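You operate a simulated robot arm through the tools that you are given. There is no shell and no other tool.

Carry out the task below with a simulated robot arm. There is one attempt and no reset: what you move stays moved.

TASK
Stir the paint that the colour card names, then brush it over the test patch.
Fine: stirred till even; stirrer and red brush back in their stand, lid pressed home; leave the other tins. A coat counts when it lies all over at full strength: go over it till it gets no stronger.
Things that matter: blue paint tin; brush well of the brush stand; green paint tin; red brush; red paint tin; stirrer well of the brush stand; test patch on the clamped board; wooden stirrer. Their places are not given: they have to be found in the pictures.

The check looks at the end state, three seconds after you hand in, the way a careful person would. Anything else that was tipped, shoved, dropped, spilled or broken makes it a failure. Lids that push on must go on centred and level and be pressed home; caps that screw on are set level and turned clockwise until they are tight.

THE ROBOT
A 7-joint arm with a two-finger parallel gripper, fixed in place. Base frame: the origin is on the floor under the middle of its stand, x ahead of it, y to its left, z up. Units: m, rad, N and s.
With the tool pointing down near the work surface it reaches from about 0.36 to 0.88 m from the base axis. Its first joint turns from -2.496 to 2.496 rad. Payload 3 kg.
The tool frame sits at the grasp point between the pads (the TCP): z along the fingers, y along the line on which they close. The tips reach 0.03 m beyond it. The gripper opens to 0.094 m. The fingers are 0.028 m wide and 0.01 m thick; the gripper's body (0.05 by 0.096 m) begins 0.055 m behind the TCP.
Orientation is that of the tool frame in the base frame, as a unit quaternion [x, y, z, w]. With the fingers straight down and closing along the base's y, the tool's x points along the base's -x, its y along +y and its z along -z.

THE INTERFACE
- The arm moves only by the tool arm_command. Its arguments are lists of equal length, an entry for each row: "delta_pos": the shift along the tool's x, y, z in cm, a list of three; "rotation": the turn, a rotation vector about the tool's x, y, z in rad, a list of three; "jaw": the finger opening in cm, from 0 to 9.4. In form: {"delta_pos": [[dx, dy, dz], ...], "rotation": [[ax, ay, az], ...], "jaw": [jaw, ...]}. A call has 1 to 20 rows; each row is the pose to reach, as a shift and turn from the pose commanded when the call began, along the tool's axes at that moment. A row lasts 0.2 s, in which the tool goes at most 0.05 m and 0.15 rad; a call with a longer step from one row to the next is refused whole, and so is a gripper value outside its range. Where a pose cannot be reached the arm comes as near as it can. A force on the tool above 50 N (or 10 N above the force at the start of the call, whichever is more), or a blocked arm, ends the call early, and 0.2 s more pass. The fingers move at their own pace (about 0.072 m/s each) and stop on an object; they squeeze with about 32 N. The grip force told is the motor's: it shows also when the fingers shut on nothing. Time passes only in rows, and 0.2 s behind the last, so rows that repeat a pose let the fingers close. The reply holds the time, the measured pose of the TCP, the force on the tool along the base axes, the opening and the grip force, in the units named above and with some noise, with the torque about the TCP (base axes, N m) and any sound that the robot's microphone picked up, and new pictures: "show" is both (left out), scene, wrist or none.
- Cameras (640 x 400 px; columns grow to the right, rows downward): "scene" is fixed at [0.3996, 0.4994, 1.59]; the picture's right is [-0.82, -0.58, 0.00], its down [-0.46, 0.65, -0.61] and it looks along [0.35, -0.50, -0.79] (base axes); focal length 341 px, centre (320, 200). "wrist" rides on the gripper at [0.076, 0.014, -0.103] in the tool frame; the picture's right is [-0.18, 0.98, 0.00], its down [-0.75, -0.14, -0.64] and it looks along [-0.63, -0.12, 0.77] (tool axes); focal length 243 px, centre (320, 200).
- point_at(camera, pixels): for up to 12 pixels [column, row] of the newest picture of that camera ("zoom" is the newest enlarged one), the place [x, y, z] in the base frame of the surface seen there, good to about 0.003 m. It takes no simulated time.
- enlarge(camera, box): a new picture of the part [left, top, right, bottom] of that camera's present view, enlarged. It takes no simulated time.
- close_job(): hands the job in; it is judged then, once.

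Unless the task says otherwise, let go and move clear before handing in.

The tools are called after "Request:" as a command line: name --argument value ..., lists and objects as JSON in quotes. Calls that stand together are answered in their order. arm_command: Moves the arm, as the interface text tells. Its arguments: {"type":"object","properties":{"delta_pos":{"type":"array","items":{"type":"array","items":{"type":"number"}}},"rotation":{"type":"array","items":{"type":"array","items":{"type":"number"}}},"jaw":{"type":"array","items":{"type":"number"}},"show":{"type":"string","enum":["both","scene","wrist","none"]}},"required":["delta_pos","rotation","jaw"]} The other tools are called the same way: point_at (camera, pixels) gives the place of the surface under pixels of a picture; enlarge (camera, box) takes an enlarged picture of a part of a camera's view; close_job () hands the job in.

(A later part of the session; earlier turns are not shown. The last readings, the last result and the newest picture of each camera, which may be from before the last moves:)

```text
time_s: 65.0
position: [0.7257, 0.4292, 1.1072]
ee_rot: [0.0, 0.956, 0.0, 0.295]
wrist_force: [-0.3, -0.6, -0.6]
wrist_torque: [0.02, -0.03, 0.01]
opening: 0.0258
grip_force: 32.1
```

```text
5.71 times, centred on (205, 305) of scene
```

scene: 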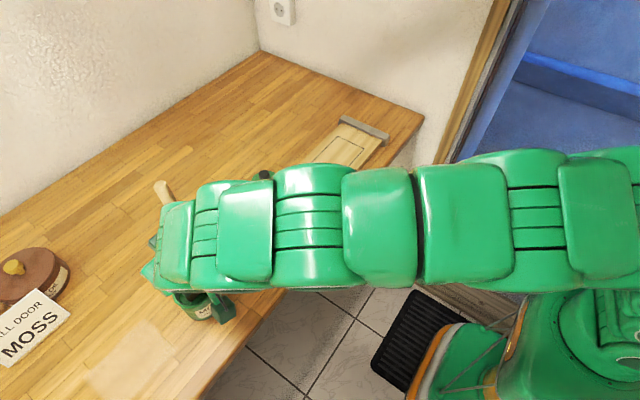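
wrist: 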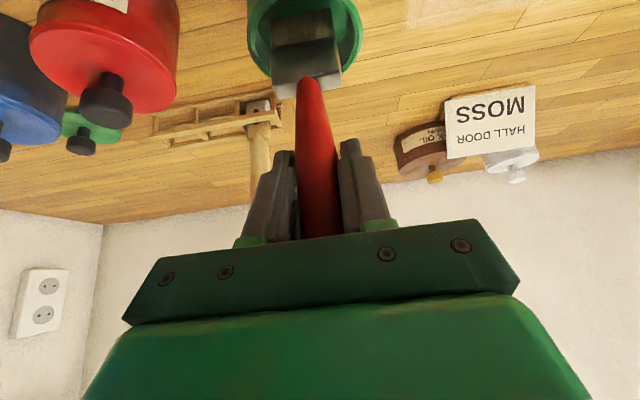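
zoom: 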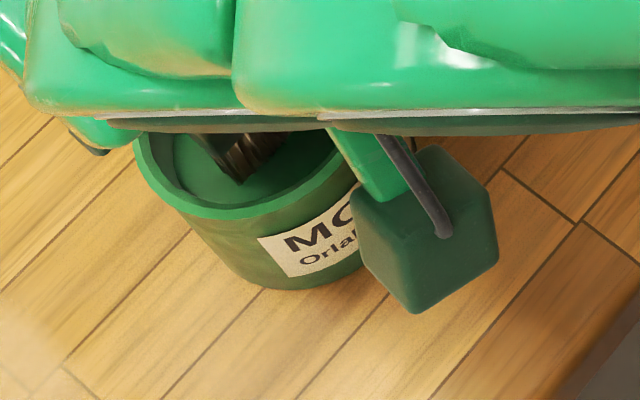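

No contact force yet and the bristle tips are at the paint. I'll go 5 mm deeper in small steps and hold a moment.

Request:
arm_command --delta_pos '[[0.11, 0, 0.165], [0.23, 0, 0.33], [0.28, 0, 0.41], [0.28, 0, 0.41], [0.28, 0, 0.41]]' --rotation '[[0, 0, 0], [0, 0, 0], [0, 0, 0], [0, 0, 0], [0, 0, 0]]' --jaw '[0, 0, 0, 0, 0]' --show "wrist"

Request:
enlarge --camera "wrist" --box '[220, 0, 380, 100]'

```text
time_s: 66.2
position: [0.7237, 0.4293, 1.1037]
ee_rot: [0.0, 0.955, 0.0, 0.295]
wrist_force: [-0.1, 0.4, 0.0]
wrist_torque: [-0.03, 0.0, -0.03]
opening: 0.0261
grip_force: 32.0
```

wrist: 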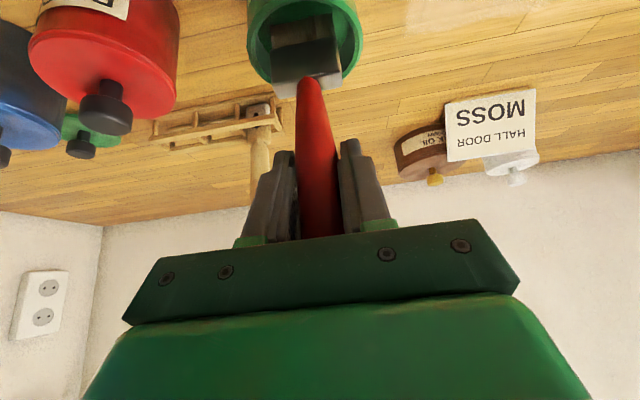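

```text
4.00 times, centred on (300, 50) of wrist
```

zoom: 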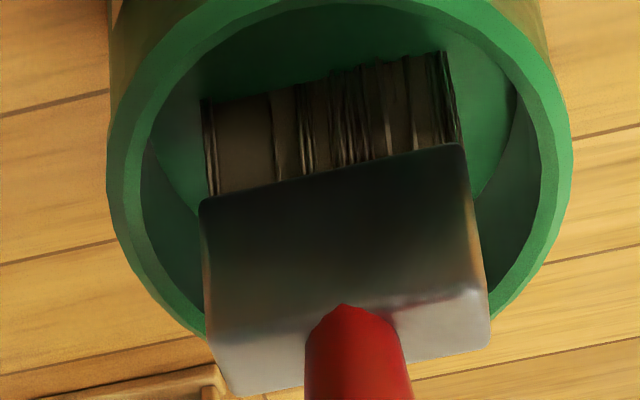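

The bristles are sinking in (visible length shrank in the zoom). I'll go 4 mm further carefully, then raise to see if they took paint.

Request:
arm_command --delta_pos '[[0.11, 0, 0.165], [0.23, 0, 0.33], [0.23, 0, 0.33], [0.23, 0, 0.33], [0.23, 0, 0.33]]' --rotation '[[0, 0, 0], [0, 0, 0], [0, 0, 0], [0, 0, 0], [0, 0, 0]]' --jaw '[0, 0, 0, 0, 0]' --show "none"

```text
time_s: 67.4
position: [0.7243, 0.4296, 1.0998]
ee_rot: [0.0, 0.955, 0.0, 0.296]
wrist_force: [1.4, -1.4, 27.8]
wrist_torque: [0.04, -0.1, -0.03]
opening: 0.0262
grip_force: 32.2
```

Light floor contact (28 N) at TCP 1.0998, so the bristles are well in. I'll raise it, let it drip over the tin for some seconds, and look.

Request:
arm_command --delta_pos '[[-0.56, 0, -0.83], [-1.13, 0, -1.65], [-1.69, 0, -2.48], [-1.69, 0, -2.48], [-1.69, 0, -2.48], [-1.69, 0, -2.48], [-1.69, 0, -2.48], [-1.69, 0, -2.48], [-1.69, 0, -2.48], [-1.69, 0, -2.48], [-2.82, 0, -4.13], [-3.95, 0, -5.78], [-5.19, 0, -7.59], [-5.19, 0, -7.59], [-5.19, 0, -7.59], [-5.19, 0, -7.59]]' --rotation '[[0, 0, 0], [0, 0, 0], [0, 0, 0], [0, 0, 0], [0, 0, 0], [0, 0, 0], [0, 0, 0], [0, 0, 0], [0, 0, 0], [0, 0, 0], [0, 0, 0], [0, 0, 0], [0, 0, 0], [0, 0, 0], [0, 0, 0], [0, 0, 0]]' --jaw '[0, 0, 0, 0, 0, 0, 0, 0, 0, 0, 0, 0, 0, 0, 0, 0]' --show "both"

Request:
enlarge --camera "scene" --box '[150, 240, 250, 340]'

Request:
enlarge --camera "wrist" --box '[220, 0, 380, 100]'

```text
time_s: 70.8
position: [0.7252, 0.4302, 1.1894]
ee_rot: [0.0, 0.955, 0.0, 0.296]
wrist_force: [0.0, -0.3, -1.2]
wrist_torque: [0.01, -0.02, 0.0]
opening: 0.0261
grip_force: 32.2
```

scene: 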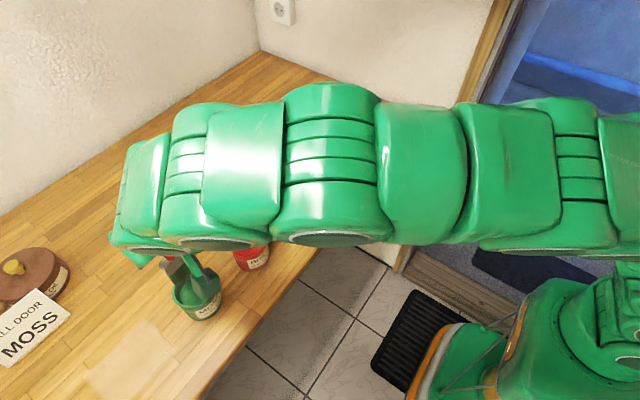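
wrist: 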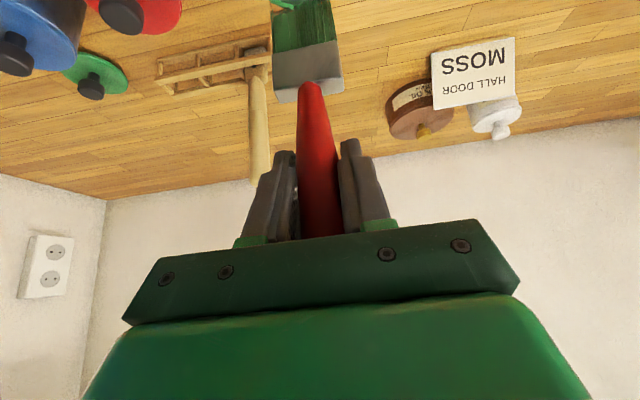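

```text
4.00 times, centred on (200, 290) of scene
```

zoom: 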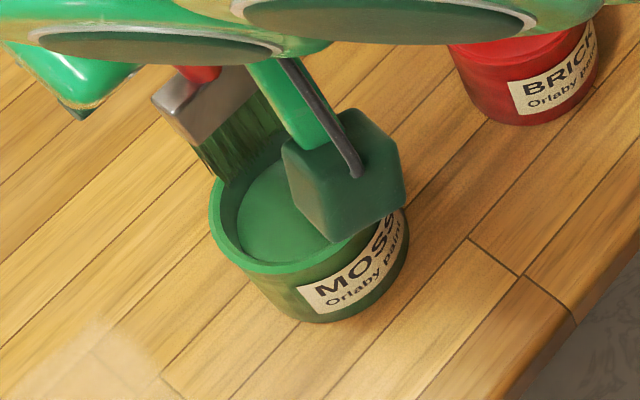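

```text
4.00 times, centred on (300, 50) of wrist
```

zoom: 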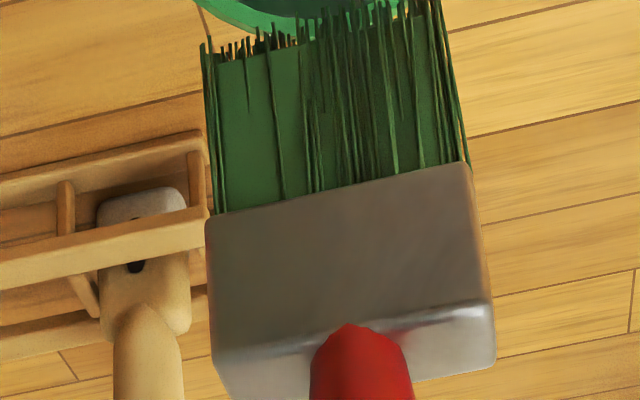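

The bristles are green with paint. I'll measure the tip position relative to the TCP before carrying it to the patch.

Request:
point_at --camera "zoom" --pixels '[[240, 65], [320, 45], [420, 25], [300, 150], [350, 240], [220, 230], [480, 200], [355, 340]]'

Request:
point_at --camera "scene" --pixels '[[178, 285], [176, 284], [181, 281], [186, 278], [166, 268], [172, 270]]'

```text
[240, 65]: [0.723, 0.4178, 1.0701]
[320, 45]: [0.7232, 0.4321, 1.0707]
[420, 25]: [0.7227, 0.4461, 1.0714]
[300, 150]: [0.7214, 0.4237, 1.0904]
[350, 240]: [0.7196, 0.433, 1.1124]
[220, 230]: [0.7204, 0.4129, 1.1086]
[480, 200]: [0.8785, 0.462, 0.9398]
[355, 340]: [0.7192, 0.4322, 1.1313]
```

```text
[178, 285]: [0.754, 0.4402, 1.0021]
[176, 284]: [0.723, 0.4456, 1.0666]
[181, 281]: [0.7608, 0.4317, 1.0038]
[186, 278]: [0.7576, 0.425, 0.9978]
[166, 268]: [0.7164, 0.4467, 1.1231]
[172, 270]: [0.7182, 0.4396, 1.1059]
```

The tip is 0.122 below the TCP. I'll carry the brush in front of the tins (x≈0.647, clear of their lids) at height to the near end of the patch.

Request:
arm_command --delta_pos '[[2.68, -1.5, -1.84], [5.36, -3.0, -3.67], [6.44, -7.5, -4.4], [6.44, -12.3, -4.4], [6.44, -17.1, -4.4], [6.44, -21.9, -4.4], [6.44, -26.7, -4.4], [6.44, -31.5, -4.4], [6.44, -36.0, -4.4], [4.62, -38.9, -3.16], [2.89, -41.0, -1.98], [2.89, -43.1, -1.98], [2.89, -43.1, -1.98]]' --rotation '[[0, 0, 0], [0, 0, 0], [0, 0, 0], [0, 0, 0], [0, 0, 0], [0, 0, 0], [0, 0, 0], [0, 0, 0], [0, 0, 0], [0, 0, 0], [0, 0, 0], [0, 0, 0], [0, 0, 0]]' --jaw '[0, 0, 0, 0, 0, 0, 0, 0, 0, 0, 0, 0, 0]' --show "both"

```text
time_s: 73.6
position: [0.6919, -0.0024, 1.189]
ee_rot: [0.0, 0.955, 0.0, 0.295]
wrist_force: [1.0, 0.5, -0.4]
wrist_torque: [0.0, 0.01, 0.02]
opening: 0.0261
grip_force: 32.3
```

scene: 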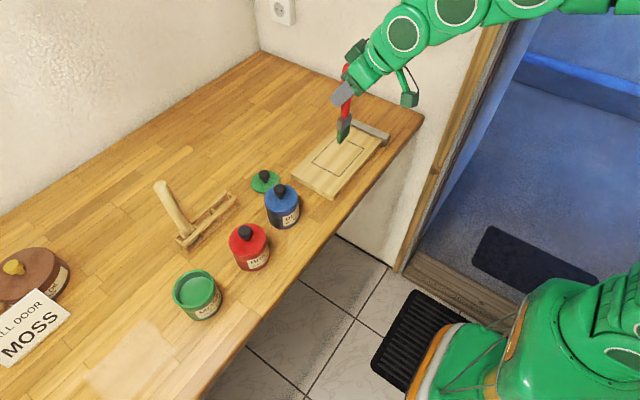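
wrist: 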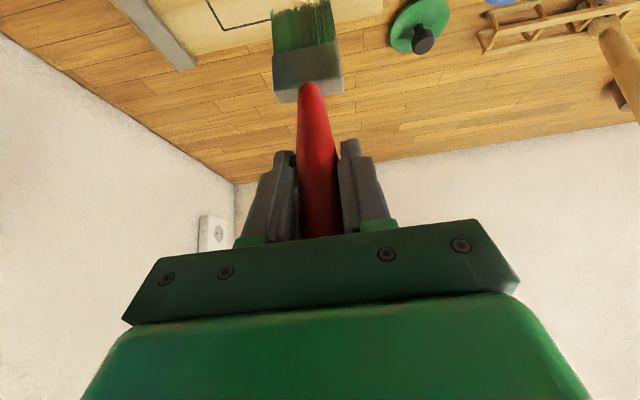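

No drips are visible on the table. I'll zoom to measure the bristle tips above the board.

Request:
enlarge --camera "scene" --box '[290, 80, 410, 200]'

Request:
point_at --camera "scene" --pixels '[[340, 143], [342, 141], [346, 139], [339, 135], [344, 130], [347, 125], [346, 105]]'

```text
3.33 times, centred on (350, 140) of scene
```

zoom: 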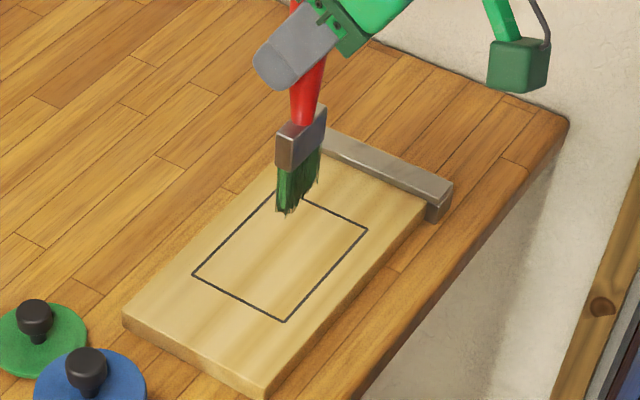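

```text
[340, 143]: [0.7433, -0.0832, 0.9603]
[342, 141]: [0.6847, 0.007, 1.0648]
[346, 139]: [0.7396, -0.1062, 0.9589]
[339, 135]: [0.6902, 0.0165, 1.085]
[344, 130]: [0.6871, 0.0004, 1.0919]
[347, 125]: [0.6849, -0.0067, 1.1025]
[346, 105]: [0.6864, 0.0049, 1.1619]
```

Bristle tips are at z≈1.066, y about −0.021 to 0.0165. I'll lower to just above the patch's lower-left end.

Request:
arm_command --delta_pos '[[2.08, 0, 2.74], [4.15, 0, 5.48], [6.23, 0, 8.22], [6.23, 0, 8.22]]' --rotation '[[0, 0, 0], [0, 0, 0], [0, 0, 0], [0, 0, 0]]' --jaw '[0, 0, 0, 0]' --show "scene"

Request:
enlarge --camera "scene" --box '[290, 100, 410, 200]'

```text
time_s: 74.6
position: [0.6874, 0.0007, 1.0884]
ee_rot: [0.0, 0.955, 0.0, 0.297]
wrist_force: [-2.2, -0.2, 14.1]
wrist_torque: [0.01, 0.39, 0.03]
opening: 0.0259
grip_force: 32.3
```

scene: 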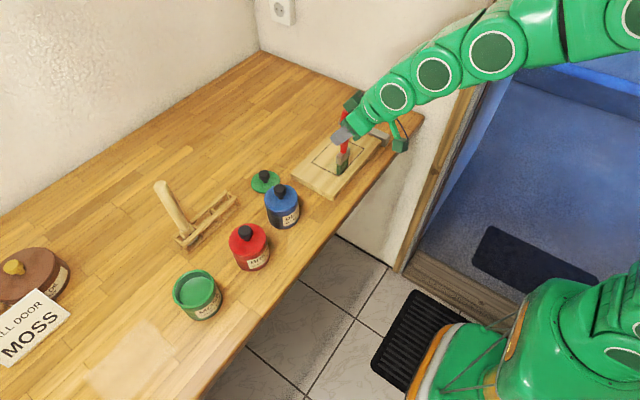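

```text
4.00 times, centred on (350, 150) of scene
```

zoom: 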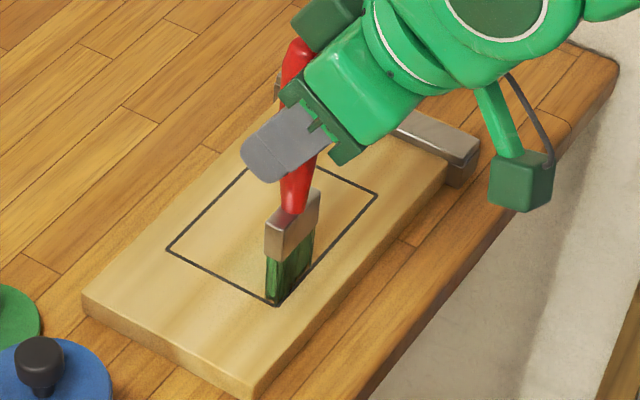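

The bristles already touch the board (14 N at TCP 1.088). I'll ease off 1 mm and make the first stroke outward along x to the far edge.

Request:
arm_command --delta_pos '[[-0.06, 0, -0.08], [-1.25, 0, 0.74], [-2.45, 0, 1.55], [-3.65, 0, 2.37], [-4.84, 0, 3.19], [-6.04, 0, 4.01], [-6.04, 0, 4.01]]' --rotation '[[0, 0, 0], [0, 0, 0], [0, 0, 0], [0, 0, 0], [0, 0, 0], [0, 0, 0], [0, 0, 0]]' --jaw '[0, 0, 0, 0, 0, 0, 0]' --show "both"

Request:
enlarge --camera "scene" --box '[290, 100, 410, 200]'

Request:
enlarge --camera "wrist" --box '[160, 0, 440, 175]'

```text
time_s: 76.2
position: [0.7578, -0.0006, 1.0881]
ee_rot: [0.0, 0.955, 0.0, 0.296]
wrist_force: [-0.5, 0.2, -1.0]
wrist_torque: [-0.03, 0.01, -0.02]
opening: 0.0257
grip_force: 31.5
```

scene: 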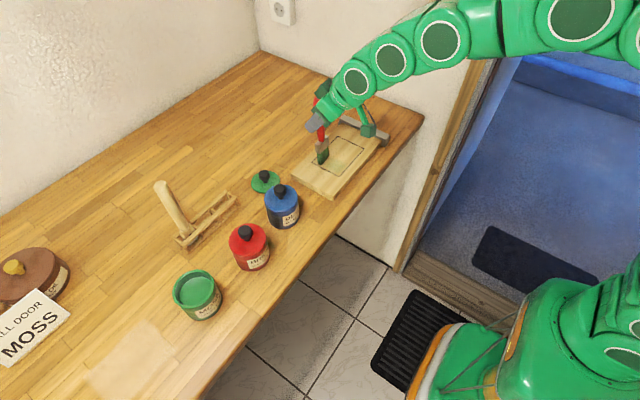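
wrist: 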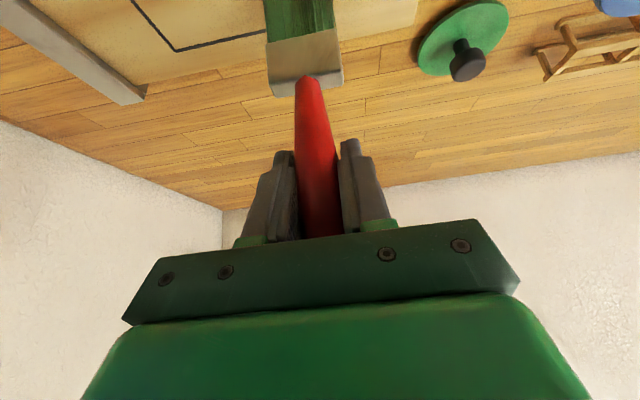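

```text
4.00 times, centred on (350, 150) of scene
```

zoom: 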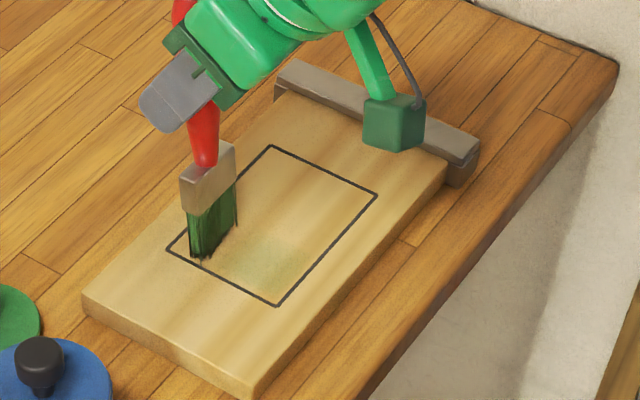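

```text
2.29 times, centred on (300, 88) of wrist
```

zoom: 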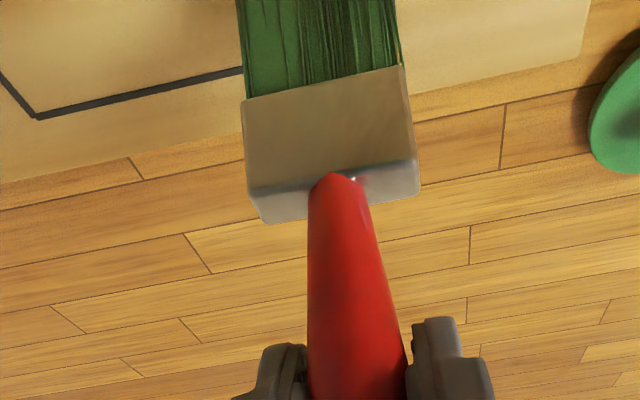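

A faint green coat shows on the stroke (zoom 260,260) but contact faded out at the end. I'll go 3 mm lower and stroke back and forth.

Request:
arm_command --delta_pos '[[0.17, 0, 0.25], [1.37, 0, -0.57], [2.56, 0, -1.39], [3.76, 0, -2.21], [4.96, 0, -3.02], [6.15, 0, -3.84], [6.15, 0, -3.84]]' --rotation '[[0, 0, 0], [0, 0, 0], [0, 0, 0], [0, 0, 0], [0, 0, 0], [0, 0, 0], [0, 0, 0]]' --jaw '[0, 0, 0, 0, 0, 0, 0]' --show "both"

Request:
enlarge --camera "scene" --box '[290, 100, 410, 200]'

Request:
enlarge --camera "wrist" --box '[160, 0, 440, 175]'

```text
time_s: 77.8
position: [0.6851, -0.001, 1.0842]
ee_rot: [0.001, 0.956, 0.0, 0.295]
wrist_force: [-0.3, -0.3, -1.8]
wrist_torque: [0.0, 0.01, 0.01]
opening: 0.026
grip_force: 31.4
```

scene: 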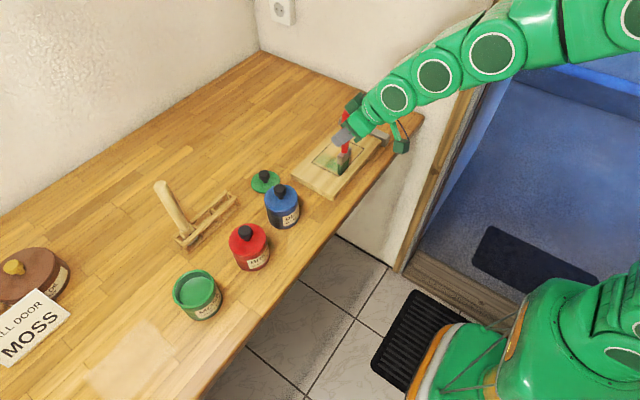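
wrist: 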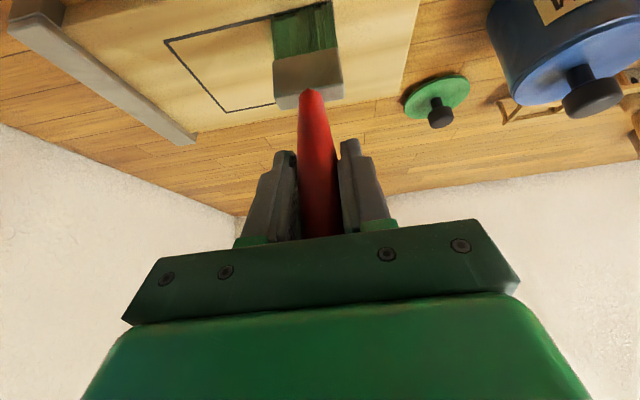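

```text
4.00 times, centred on (350, 150) of scene
```

zoom: 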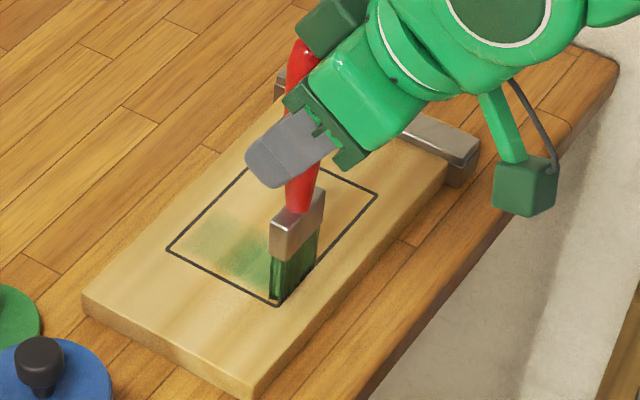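

```text
2.29 times, centred on (300, 88) of wrist
```

zoom: 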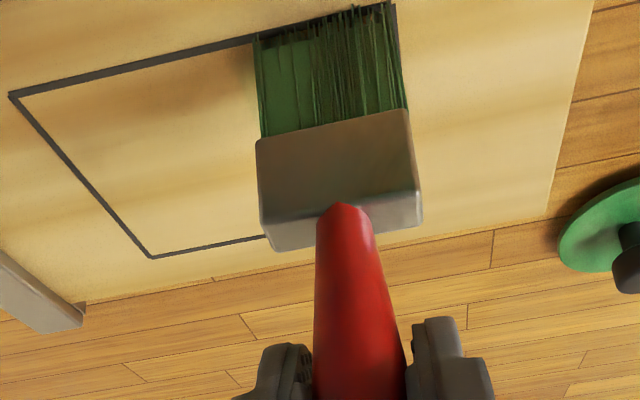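

The coat is building up. I'll measure where the bristle tips are now, since the force reads zero.

Request:
enlarge --camera "scene" --box '[310, 120, 380, 190]'

Request:
point_at --camera "zoom" --pixels '[[265, 302], [285, 290], [305, 270], [258, 250], [268, 230], [310, 215], [300, 180], [290, 150]]'

```text
5.71 times, centred on (345, 155) of scene
```

zoom: 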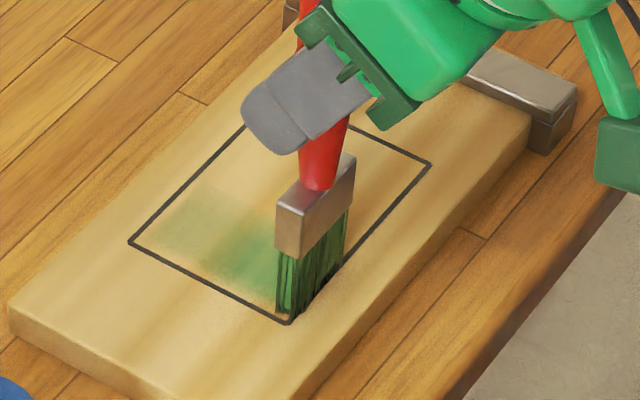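

```text
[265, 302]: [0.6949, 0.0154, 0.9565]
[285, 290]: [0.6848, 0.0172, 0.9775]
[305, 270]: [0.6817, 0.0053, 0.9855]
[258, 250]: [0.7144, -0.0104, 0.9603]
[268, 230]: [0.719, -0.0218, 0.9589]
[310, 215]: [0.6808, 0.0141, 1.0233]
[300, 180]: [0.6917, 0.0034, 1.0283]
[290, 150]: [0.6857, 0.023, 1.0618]
```

The tips sit right at the surface (z≈0.958). I'll press 1.5 mm lower and do three round trips in this lane to see how the coat saturates.

Request:
arm_command --delta_pos '[[0.09, 0, 0.12], [-1.91, 0, 1.49], [-3.9, 0, 2.85], [-5.9, 0, 4.21], [-3.9, 0, 2.85], [-1.91, 0, 1.49], [0.09, 0, 0.12], [-1.91, 0, 1.49], [-3.9, 0, 2.85], [-5.9, 0, 4.21], [-3.9, 0, 2.85], [-1.91, 0, 1.49], [0.09, 0, 0.12], [-1.91, 0, 1.49], [-3.9, 0, 2.85], [-5.9, 0, 4.21], [-5.9, 0, 4.21]]' --rotation '[[0, 0, 0], [0, 0, 0], [0, 0, 0], [0, 0, 0], [0, 0, 0], [0, 0, 0], [0, 0, 0], [0, 0, 0], [0, 0, 0], [0, 0, 0], [0, 0, 0], [0, 0, 0], [0, 0, 0], [0, 0, 0], [0, 0, 0], [0, 0, 0], [0, 0, 0]]' --jaw '[0, 0, 0, 0, 0, 0, 0, 0, 0, 0, 0, 0, 0, 0, 0, 0, 0]' --show "both"

Request:
enlarge --camera "scene" --box '[310, 120, 380, 190]'

Request:
enlarge --camera "wrist" --box '[160, 0, 440, 175]'

```text
time_s: 81.4
position: [0.7583, -0.0018, 1.0831]
ee_rot: [0.0, 0.955, 0.0, 0.296]
wrist_force: [0.0, 0.9, -1.2]
wrist_torque: [-0.01, -0.01, -0.01]
opening: 0.0262
grip_force: 31.9
```

scene: 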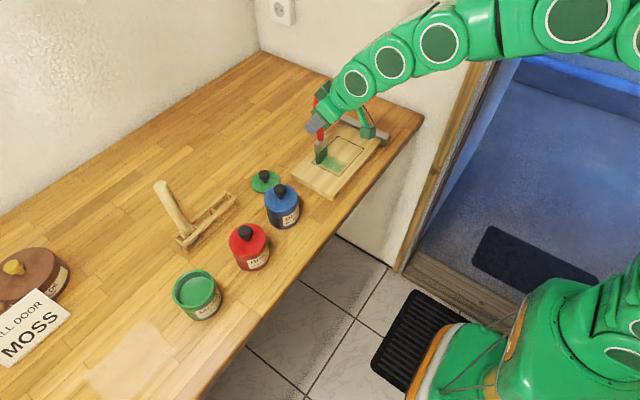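
wrist: 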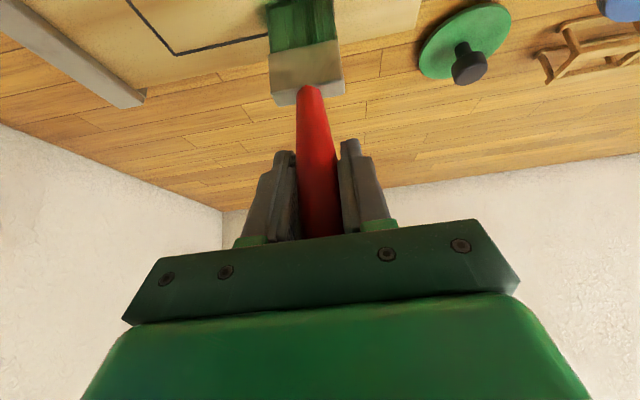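

```text
5.71 times, centred on (345, 155) of scene
```

zoom: 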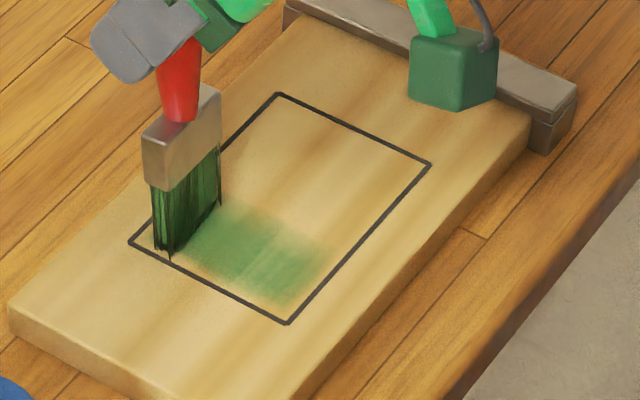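

```text
2.29 times, centred on (300, 88) of wrist
```

zoom: 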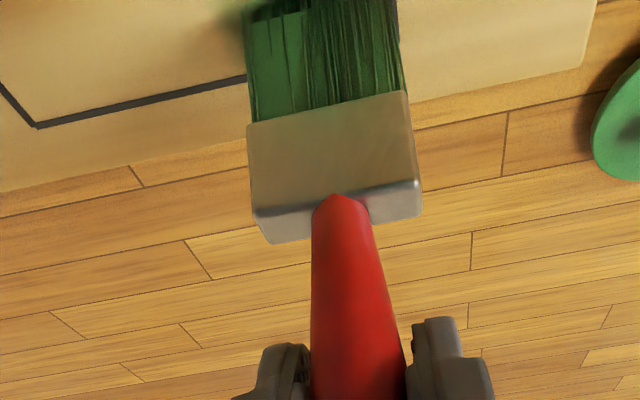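

The coat is growing (zoom 245,250) but stops short of the near y edge and x edges. I'll check contact by lowering 2 mm more here, with another pass and slightly wider reach.

Request:
arm_command --delta_pos '[[0.0, 0.6, 0.0], [0.11, 0.6, 0.165], [0.11, 0.6, 0.165]]' --rotation '[[0, 0, 0], [0, 0, 0], [0, 0, 0]]' --jaw '[0, 0, 0]' --show "none"

Request:
enlarge --camera "scene" --box '[310, 120, 380, 190]'

Request:
point_at --camera "zoom" --pixels '[[172, 250], [160, 245], [150, 185], [162, 185], [205, 95], [185, 115], [215, 215], [330, 255], [290, 295], [240, 290], [230, 200], [300, 230]]'

```text
time_s: 82.2
position: [0.7595, 0.0057, 1.083]
ee_rot: [0.0, 0.955, 0.0, 0.297]
wrist_force: [0.3, -1.7, 17.1]
wrist_torque: [0.04, 0.03, 0.01]
opening: 0.0259
grip_force: 31.9
```

```text
5.71 times, centred on (345, 155) of scene
```

zoom: 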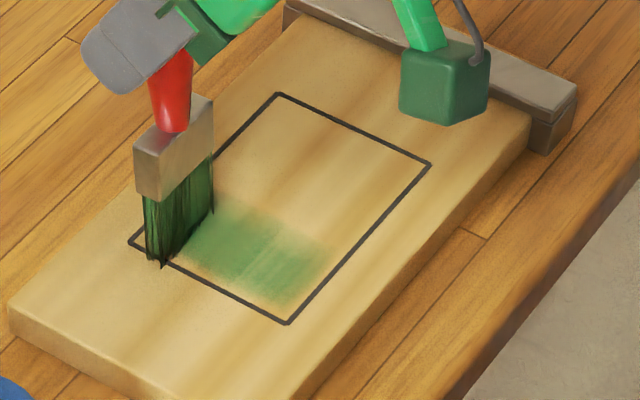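

```text
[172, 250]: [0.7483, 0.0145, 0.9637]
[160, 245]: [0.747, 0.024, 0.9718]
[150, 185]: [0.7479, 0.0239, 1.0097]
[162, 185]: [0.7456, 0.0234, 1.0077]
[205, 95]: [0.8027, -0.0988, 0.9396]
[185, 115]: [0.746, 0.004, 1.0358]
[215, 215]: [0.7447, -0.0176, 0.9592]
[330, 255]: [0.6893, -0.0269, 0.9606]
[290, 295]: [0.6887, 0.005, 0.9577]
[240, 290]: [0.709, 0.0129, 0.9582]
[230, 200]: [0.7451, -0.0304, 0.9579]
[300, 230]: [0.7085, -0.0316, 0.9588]
```

Contact is firm now (17 N). I'll run strokes with wider x reach (TCP 0.674–0.768) in this lane, then shift 3 cm in y for the next lane.

Request:
arm_command --delta_pos '[[-0.83, 0, 0.47], [1.11, 0, -0.86], [3.05, 0, -2.18], [4.99, 0, -3.51], [6.93, 0, -4.84], [4.99, 0, -3.51], [3.05, 0, -2.18], [1.11, 0, -0.86], [-0.83, 0, 0.47], [-0.83, -3.0, 0.47], [1.11, -3.0, -0.86], [3.05, -3.0, -2.18], [4.99, -3.0, -3.51], [6.93, -3.0, -4.84], [4.99, -3.0, -3.51], [3.05, -3.0, -2.18], [1.11, -3.0, -0.86], [-0.83, -3.0, 0.47], [-0.83, -3.0, 0.47]]' --rotation '[[0, 0, 0], [0, 0, 0], [0, 0, 0], [0, 0, 0], [0, 0, 0], [0, 0, 0], [0, 0, 0], [0, 0, 0], [0, 0, 0], [0, 0, 0], [0, 0, 0], [0, 0, 0], [0, 0, 0], [0, 0, 0], [0, 0, 0], [0, 0, 0], [0, 0, 0], [0, 0, 0], [0, 0, 0]]' --jaw '[0, 0, 0, 0, 0, 0, 0, 0, 0, 0, 0, 0, 0, 0, 0, 0, 0, 0, 0]' --show "both"

Request:
enlarge --camera "scene" --box '[310, 120, 380, 190]'

Request:
enlarge --camera "wrist" --box '[160, 0, 440, 175]'

```text
time_s: 86.2
position: [0.7701, -0.0249, 1.0823]
ee_rot: [0.0, 0.955, 0.0, 0.296]
wrist_force: [-0.1, 0.5, -0.1]
wrist_torque: [0.01, 0.04, 0.02]
opening: 0.0261
grip_force: 31.7
```

scene: 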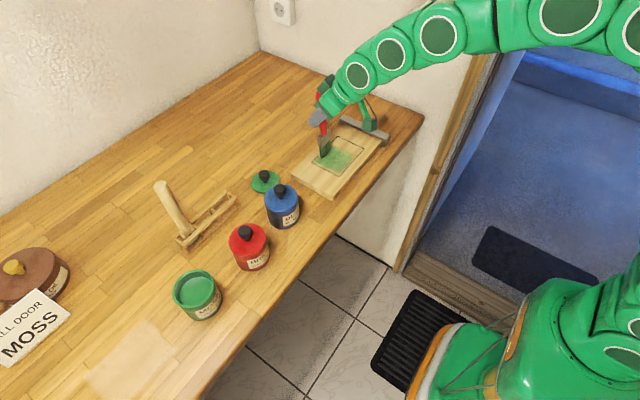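
wrist: 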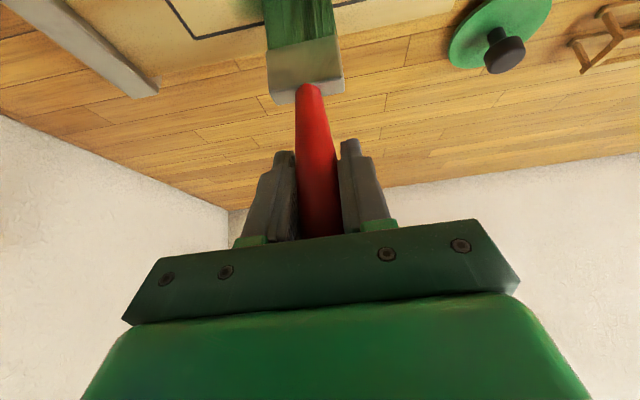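

```text
5.71 times, centred on (345, 155) of scene
```

zoom: 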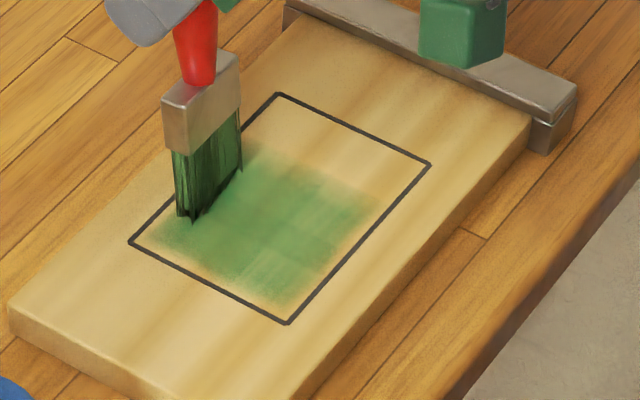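

```text
2.29 times, centred on (300, 88) of wrist
```

zoom: 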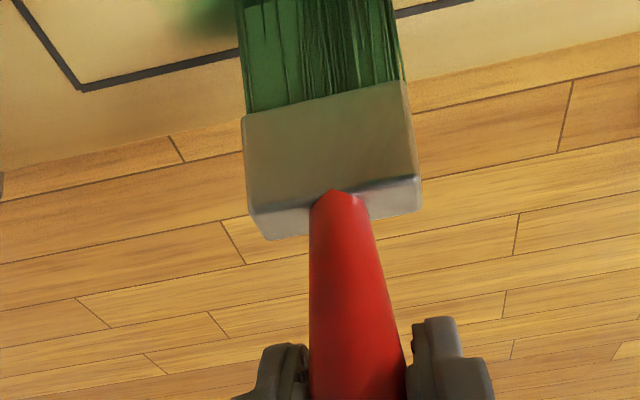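

The coat now covers two lanes and is deepening. I'll move on to lanes at y≈−0.055 and −0.083, 1 mm lower.

Request:
arm_command --delta_pos '[[0.06, -3.0, 0.08], [2.0, -3.0, -1.24], [3.94, -3.0, -2.57], [5.87, -3.0, -3.9], [7.81, -3.0, -5.22], [5.87, -3.0, -3.9], [3.94, -3.0, -2.57], [2.0, -3.0, -1.24], [0.06, -3.0, 0.08], [0.06, -5.8, 0.08], [2.0, -5.8, -1.24], [3.94, -5.8, -2.57], [5.87, -5.8, -3.9], [7.81, -5.8, -5.22], [5.87, -5.8, -3.9], [3.94, -5.8, -2.57], [2.0, -5.8, -1.24], [0.06, -5.8, 0.08], [0.06, -5.8, 0.08]]' --rotation '[[0, 0, 0], [0, 0, 0], [0, 0, 0], [0, 0, 0], [0, 0, 0], [0, 0, 0], [0, 0, 0], [0, 0, 0], [0, 0, 0], [0, 0, 0], [0, 0, 0], [0, 0, 0], [0, 0, 0], [0, 0, 0], [0, 0, 0], [0, 0, 0], [0, 0, 0], [0, 0, 0], [0, 0, 0]]' --jaw '[0, 0, 0, 0, 0, 0, 0, 0, 0, 0, 0, 0, 0, 0, 0, 0, 0, 0, 0]' --show "both"

Request:
enlarge --camera "scene" --box '[310, 120, 380, 190]'

```text
time_s: 90.2
position: [0.7663, -0.0828, 1.0791]
ee_rot: [0.0, 0.955, 0.0, 0.295]
wrist_force: [-2.3, 0.6, 5.3]
wrist_torque: [0.02, 0.24, 0.0]
opening: 0.0261
grip_force: 31.8
```

scene: 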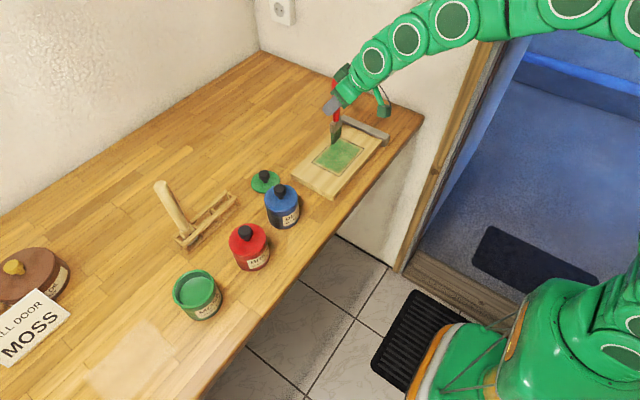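
wrist: 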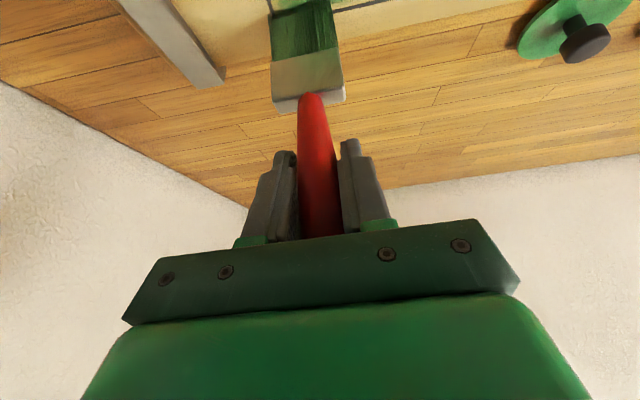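

```text
5.71 times, centred on (345, 155) of scene
```

zoom: 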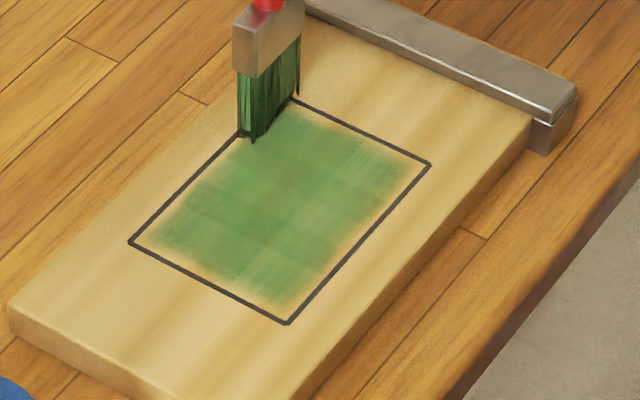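

The coat now lies over nearly the whole patch but is faint, weakest at the x≈0.68 edge. I'll do a second round with more overshoot, beginning with the far lanes.

Request:
arm_command --delta_pos '[[-0.3, -0.5, 0.27], [1.8, -0.5, -1.17], [3.91, -0.5, -2.61], [6.01, -0.5, -4.05], [8.12, -0.5, -5.49], [6.01, -0.5, -4.05], [3.91, -0.5, -2.61], [1.8, -0.5, -1.17], [-0.3, -0.5, 0.27], [-0.3, 2.0, 0.27], [1.8, 2.0, -1.17], [3.91, 2.0, -2.61], [6.01, 2.0, -4.05], [8.12, 2.0, -5.49], [6.01, 2.0, -4.05], [3.91, 2.0, -2.61], [1.8, 2.0, -1.17], [-0.3, 2.0, 0.27], [-0.3, 2.0, 0.27]]' --rotation '[[0, 0, 0], [0, 0, 0], [0, 0, 0], [0, 0, 0], [0, 0, 0], [0, 0, 0], [0, 0, 0], [0, 0, 0], [0, 0, 0], [0, 0, 0], [0, 0, 0], [0, 0, 0], [0, 0, 0], [0, 0, 0], [0, 0, 0], [0, 0, 0], [0, 0, 0], [0, 0, 0], [0, 0, 0]]' --jaw '[0, 0, 0, 0, 0, 0, 0, 0, 0, 0, 0, 0, 0, 0, 0, 0, 0, 0, 0]' --show "scene"

Request:
enlarge --camera "scene" --box '[310, 120, 380, 190]'

```text
time_s: 94.2
position: [0.7735, -0.0623, 1.0795]
ee_rot: [-0.001, 0.956, 0.0, 0.294]
wrist_force: [1.0, 0.9, 0.0]
wrist_torque: [0.03, 0.0, -0.03]
opening: 0.026
grip_force: 32.5
```

scene: 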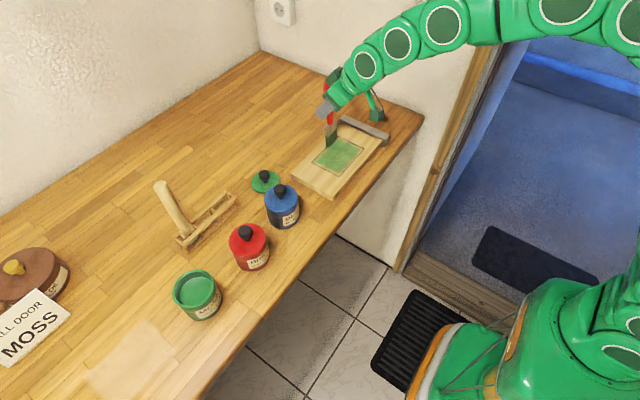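

```text
5.71 times, centred on (345, 155) of scene
```

zoom: 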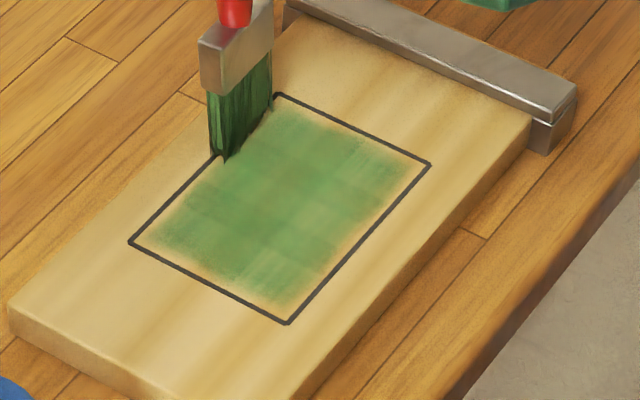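

The second round barely deepened it, so either contact is too light or the brush is running dry. I'll press 2 mm lower on the near lanes and compare.

Request:
arm_command --delta_pos '[[0.0, 3.0, 0.0], [0.11, 3.0, 0.17], [2.22, 3.0, -1.27], [4.32, 3.0, -2.71], [6.43, 3.0, -4.15], [8.53, 3.0, -5.59], [6.43, 3.0, -4.15], [4.32, 3.0, -2.71], [2.22, 3.0, -1.27], [0.11, 3.0, 0.17], [0.11, 6.8, 0.17], [2.22, 6.8, -1.27], [4.32, 6.8, -2.71], [6.43, 6.8, -4.15], [8.53, 6.8, -5.59], [6.43, 6.8, -4.15], [4.32, 6.8, -2.71], [2.22, 6.8, -1.27], [0.11, 6.8, 0.17]]' --rotation '[[0, 0, 0], [0, 0, 0], [0, 0, 0], [0, 0, 0], [0, 0, 0], [0, 0, 0], [0, 0, 0], [0, 0, 0], [0, 0, 0], [0, 0, 0], [0, 0, 0], [0, 0, 0], [0, 0, 0], [0, 0, 0], [0, 0, 0], [0, 0, 0], [0, 0, 0], [0, 0, 0], [0, 0, 0]]' --jaw '[0, 0, 0, 0, 0, 0, 0, 0, 0, 0, 0, 0, 0, 0, 0, 0, 0, 0, 0]' --show "both"

Request:
enlarge --camera "scene" --box '[310, 120, 380, 190]'

Request:
enlarge --camera "wrist" --box '[220, 0, 380, 100]'

```text
time_s: 98.2
position: [0.7711, 0.0048, 1.0804]
ee_rot: [0.0, 0.955, 0.0, 0.295]
wrist_force: [0.3, -0.3, -1.9]
wrist_torque: [-0.04, -0.04, 0.02]
opening: 0.026
grip_force: 32.0
```

scene: 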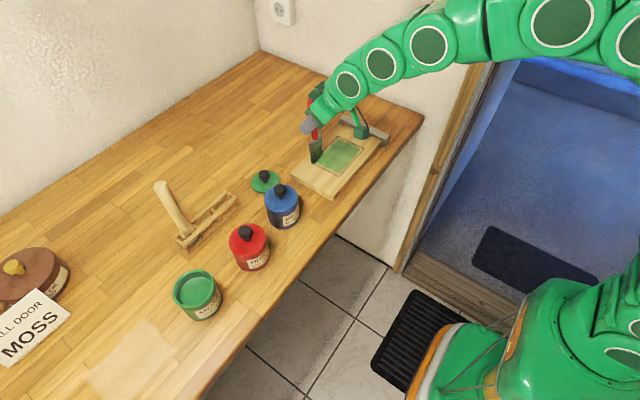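
wrist: 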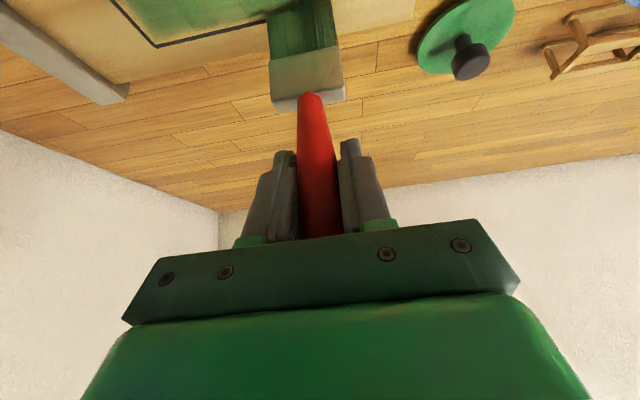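

```text
5.71 times, centred on (345, 155) of scene
```

zoom: 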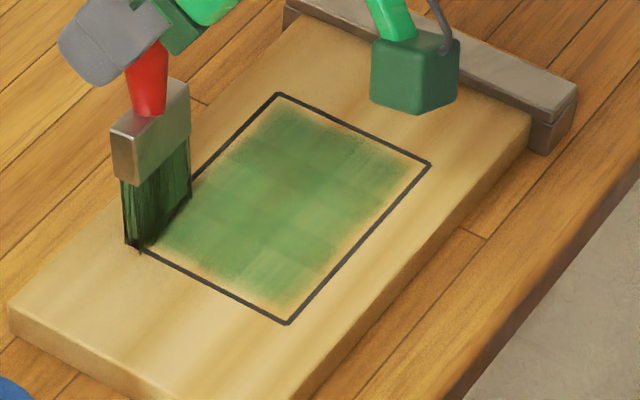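

```text
4.00 times, centred on (300, 50) of wrist
```

zoom: 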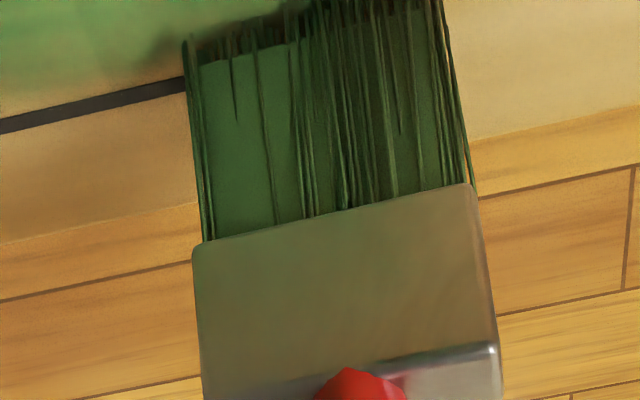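

The coat stopped deepening and even the overshoot did not fill the x≈0.68 and y≈0.018 edges, so the brush is probably spent. I'll go back to the tin by the same front corridor to reload.

Request:
arm_command --delta_pos '[[-2.07, 0, -3.03], [-4.14, 0, -6.05], [-6.21, 0, -9.08], [-2.79, 1.5, -11.42], [0.52, 3.5, -13.68], [3.82, 6.0, -15.94], [3.82, 10.7, -15.94], [3.82, 15.4, -15.94], [3.82, 20.1, -15.94], [3.82, 24.8, -15.94], [3.82, 29.5, -15.94], [3.82, 34.2, -15.94], [1.754, 38.0, -14.53], [-0.72, 41.0, -12.83], [-2.455, 42.5, -11.65], [-2.455, 42.5, -11.65]]' --rotation '[[0, 0, 0], [0, 0, 0], [0, 0, 0], [0, 0, 0], [0, 0, 0], [0, 0, 0], [0, 0, 0], [0, 0, 0], [0, 0, 0], [0, 0, 0], [0, 0, 0], [0, 0, 0], [0, 0, 0], [0, 0, 0], [0, 0, 0], [0, 0, 0]]' --jaw '[0, 0, 0, 0, 0, 0, 0, 0, 0, 0, 0, 0, 0, 0, 0, 0]' --show "both"

Request:
enlarge --camera "scene" --box '[150, 240, 250, 340]'

Request:
enlarge --camera "wrist" --box '[220, 0, 380, 100]'

Request:
enlarge --camera "scene" --box '[310, 110, 380, 180]'

```text
time_s: 101.6
position: [0.7278, 0.4305, 1.1896]
ee_rot: [-0.001, 0.955, 0.001, 0.295]
wrist_force: [-0.6, 0.3, -0.7]
wrist_torque: [0.0, -0.02, -0.01]
opening: 0.0259
grip_force: 31.9
```

scene: 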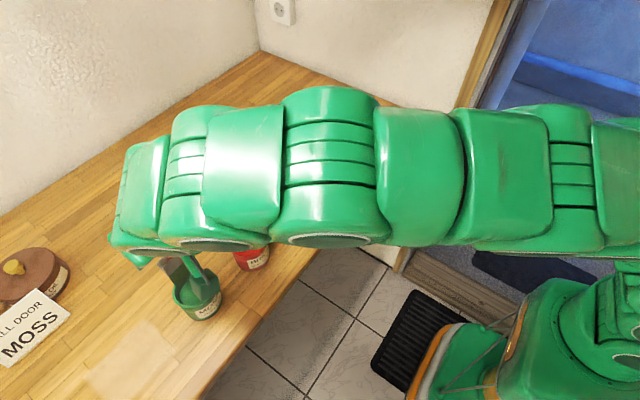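
wrist: 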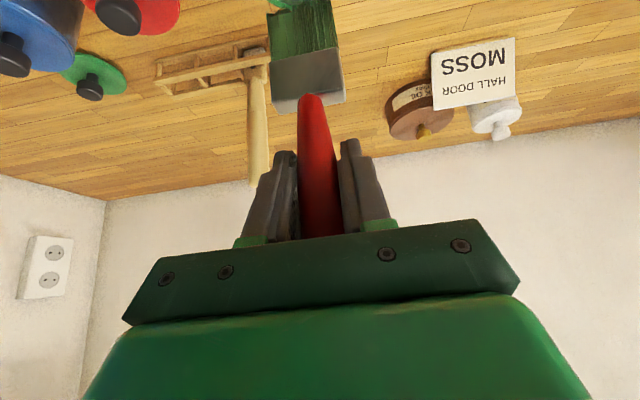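

```text
4.00 times, centred on (200, 290) of scene
```

zoom: 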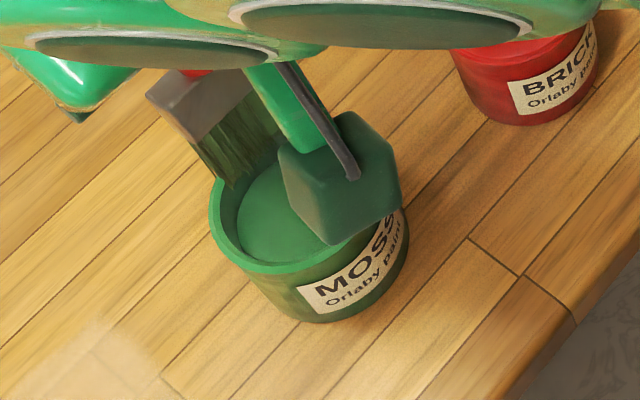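

```text
4.00 times, centred on (300, 50) of wrist
```

zoom: 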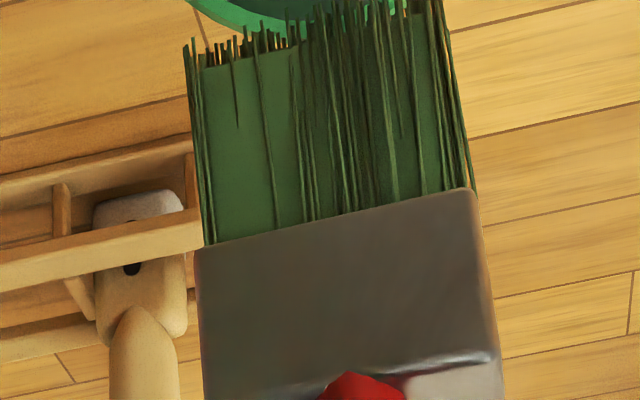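

```text
5.71 times, centred on (345, 145) of scene
```

zoom: 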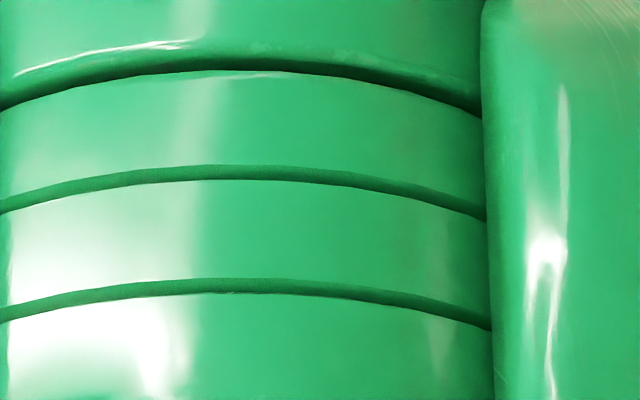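

The bristles look greyer than after the first dip, so paint was used up. I'll measure the tip position again before dipping.

Request:
point_at --camera "wrist" --pixels '[[282, 16], [300, 12], [322, 8], [300, 50], [296, 62], [312, 97], [312, 110], [280, 70], [340, 60]]'

Request:
point_at --camera "scene" --pixels '[[177, 286], [178, 283], [165, 268], [162, 264], [172, 273], [178, 278]]'

```text
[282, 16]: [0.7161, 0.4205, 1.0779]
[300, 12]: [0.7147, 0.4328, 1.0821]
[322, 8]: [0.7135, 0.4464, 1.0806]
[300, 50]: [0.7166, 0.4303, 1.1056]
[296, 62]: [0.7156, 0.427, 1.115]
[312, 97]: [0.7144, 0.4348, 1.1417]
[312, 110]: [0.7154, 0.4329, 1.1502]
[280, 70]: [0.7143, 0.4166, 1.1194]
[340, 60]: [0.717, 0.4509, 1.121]
```

```text
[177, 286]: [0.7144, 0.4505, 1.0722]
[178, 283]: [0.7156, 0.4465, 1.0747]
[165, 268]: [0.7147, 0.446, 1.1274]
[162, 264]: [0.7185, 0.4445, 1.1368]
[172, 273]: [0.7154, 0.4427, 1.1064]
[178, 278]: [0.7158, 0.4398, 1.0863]
```

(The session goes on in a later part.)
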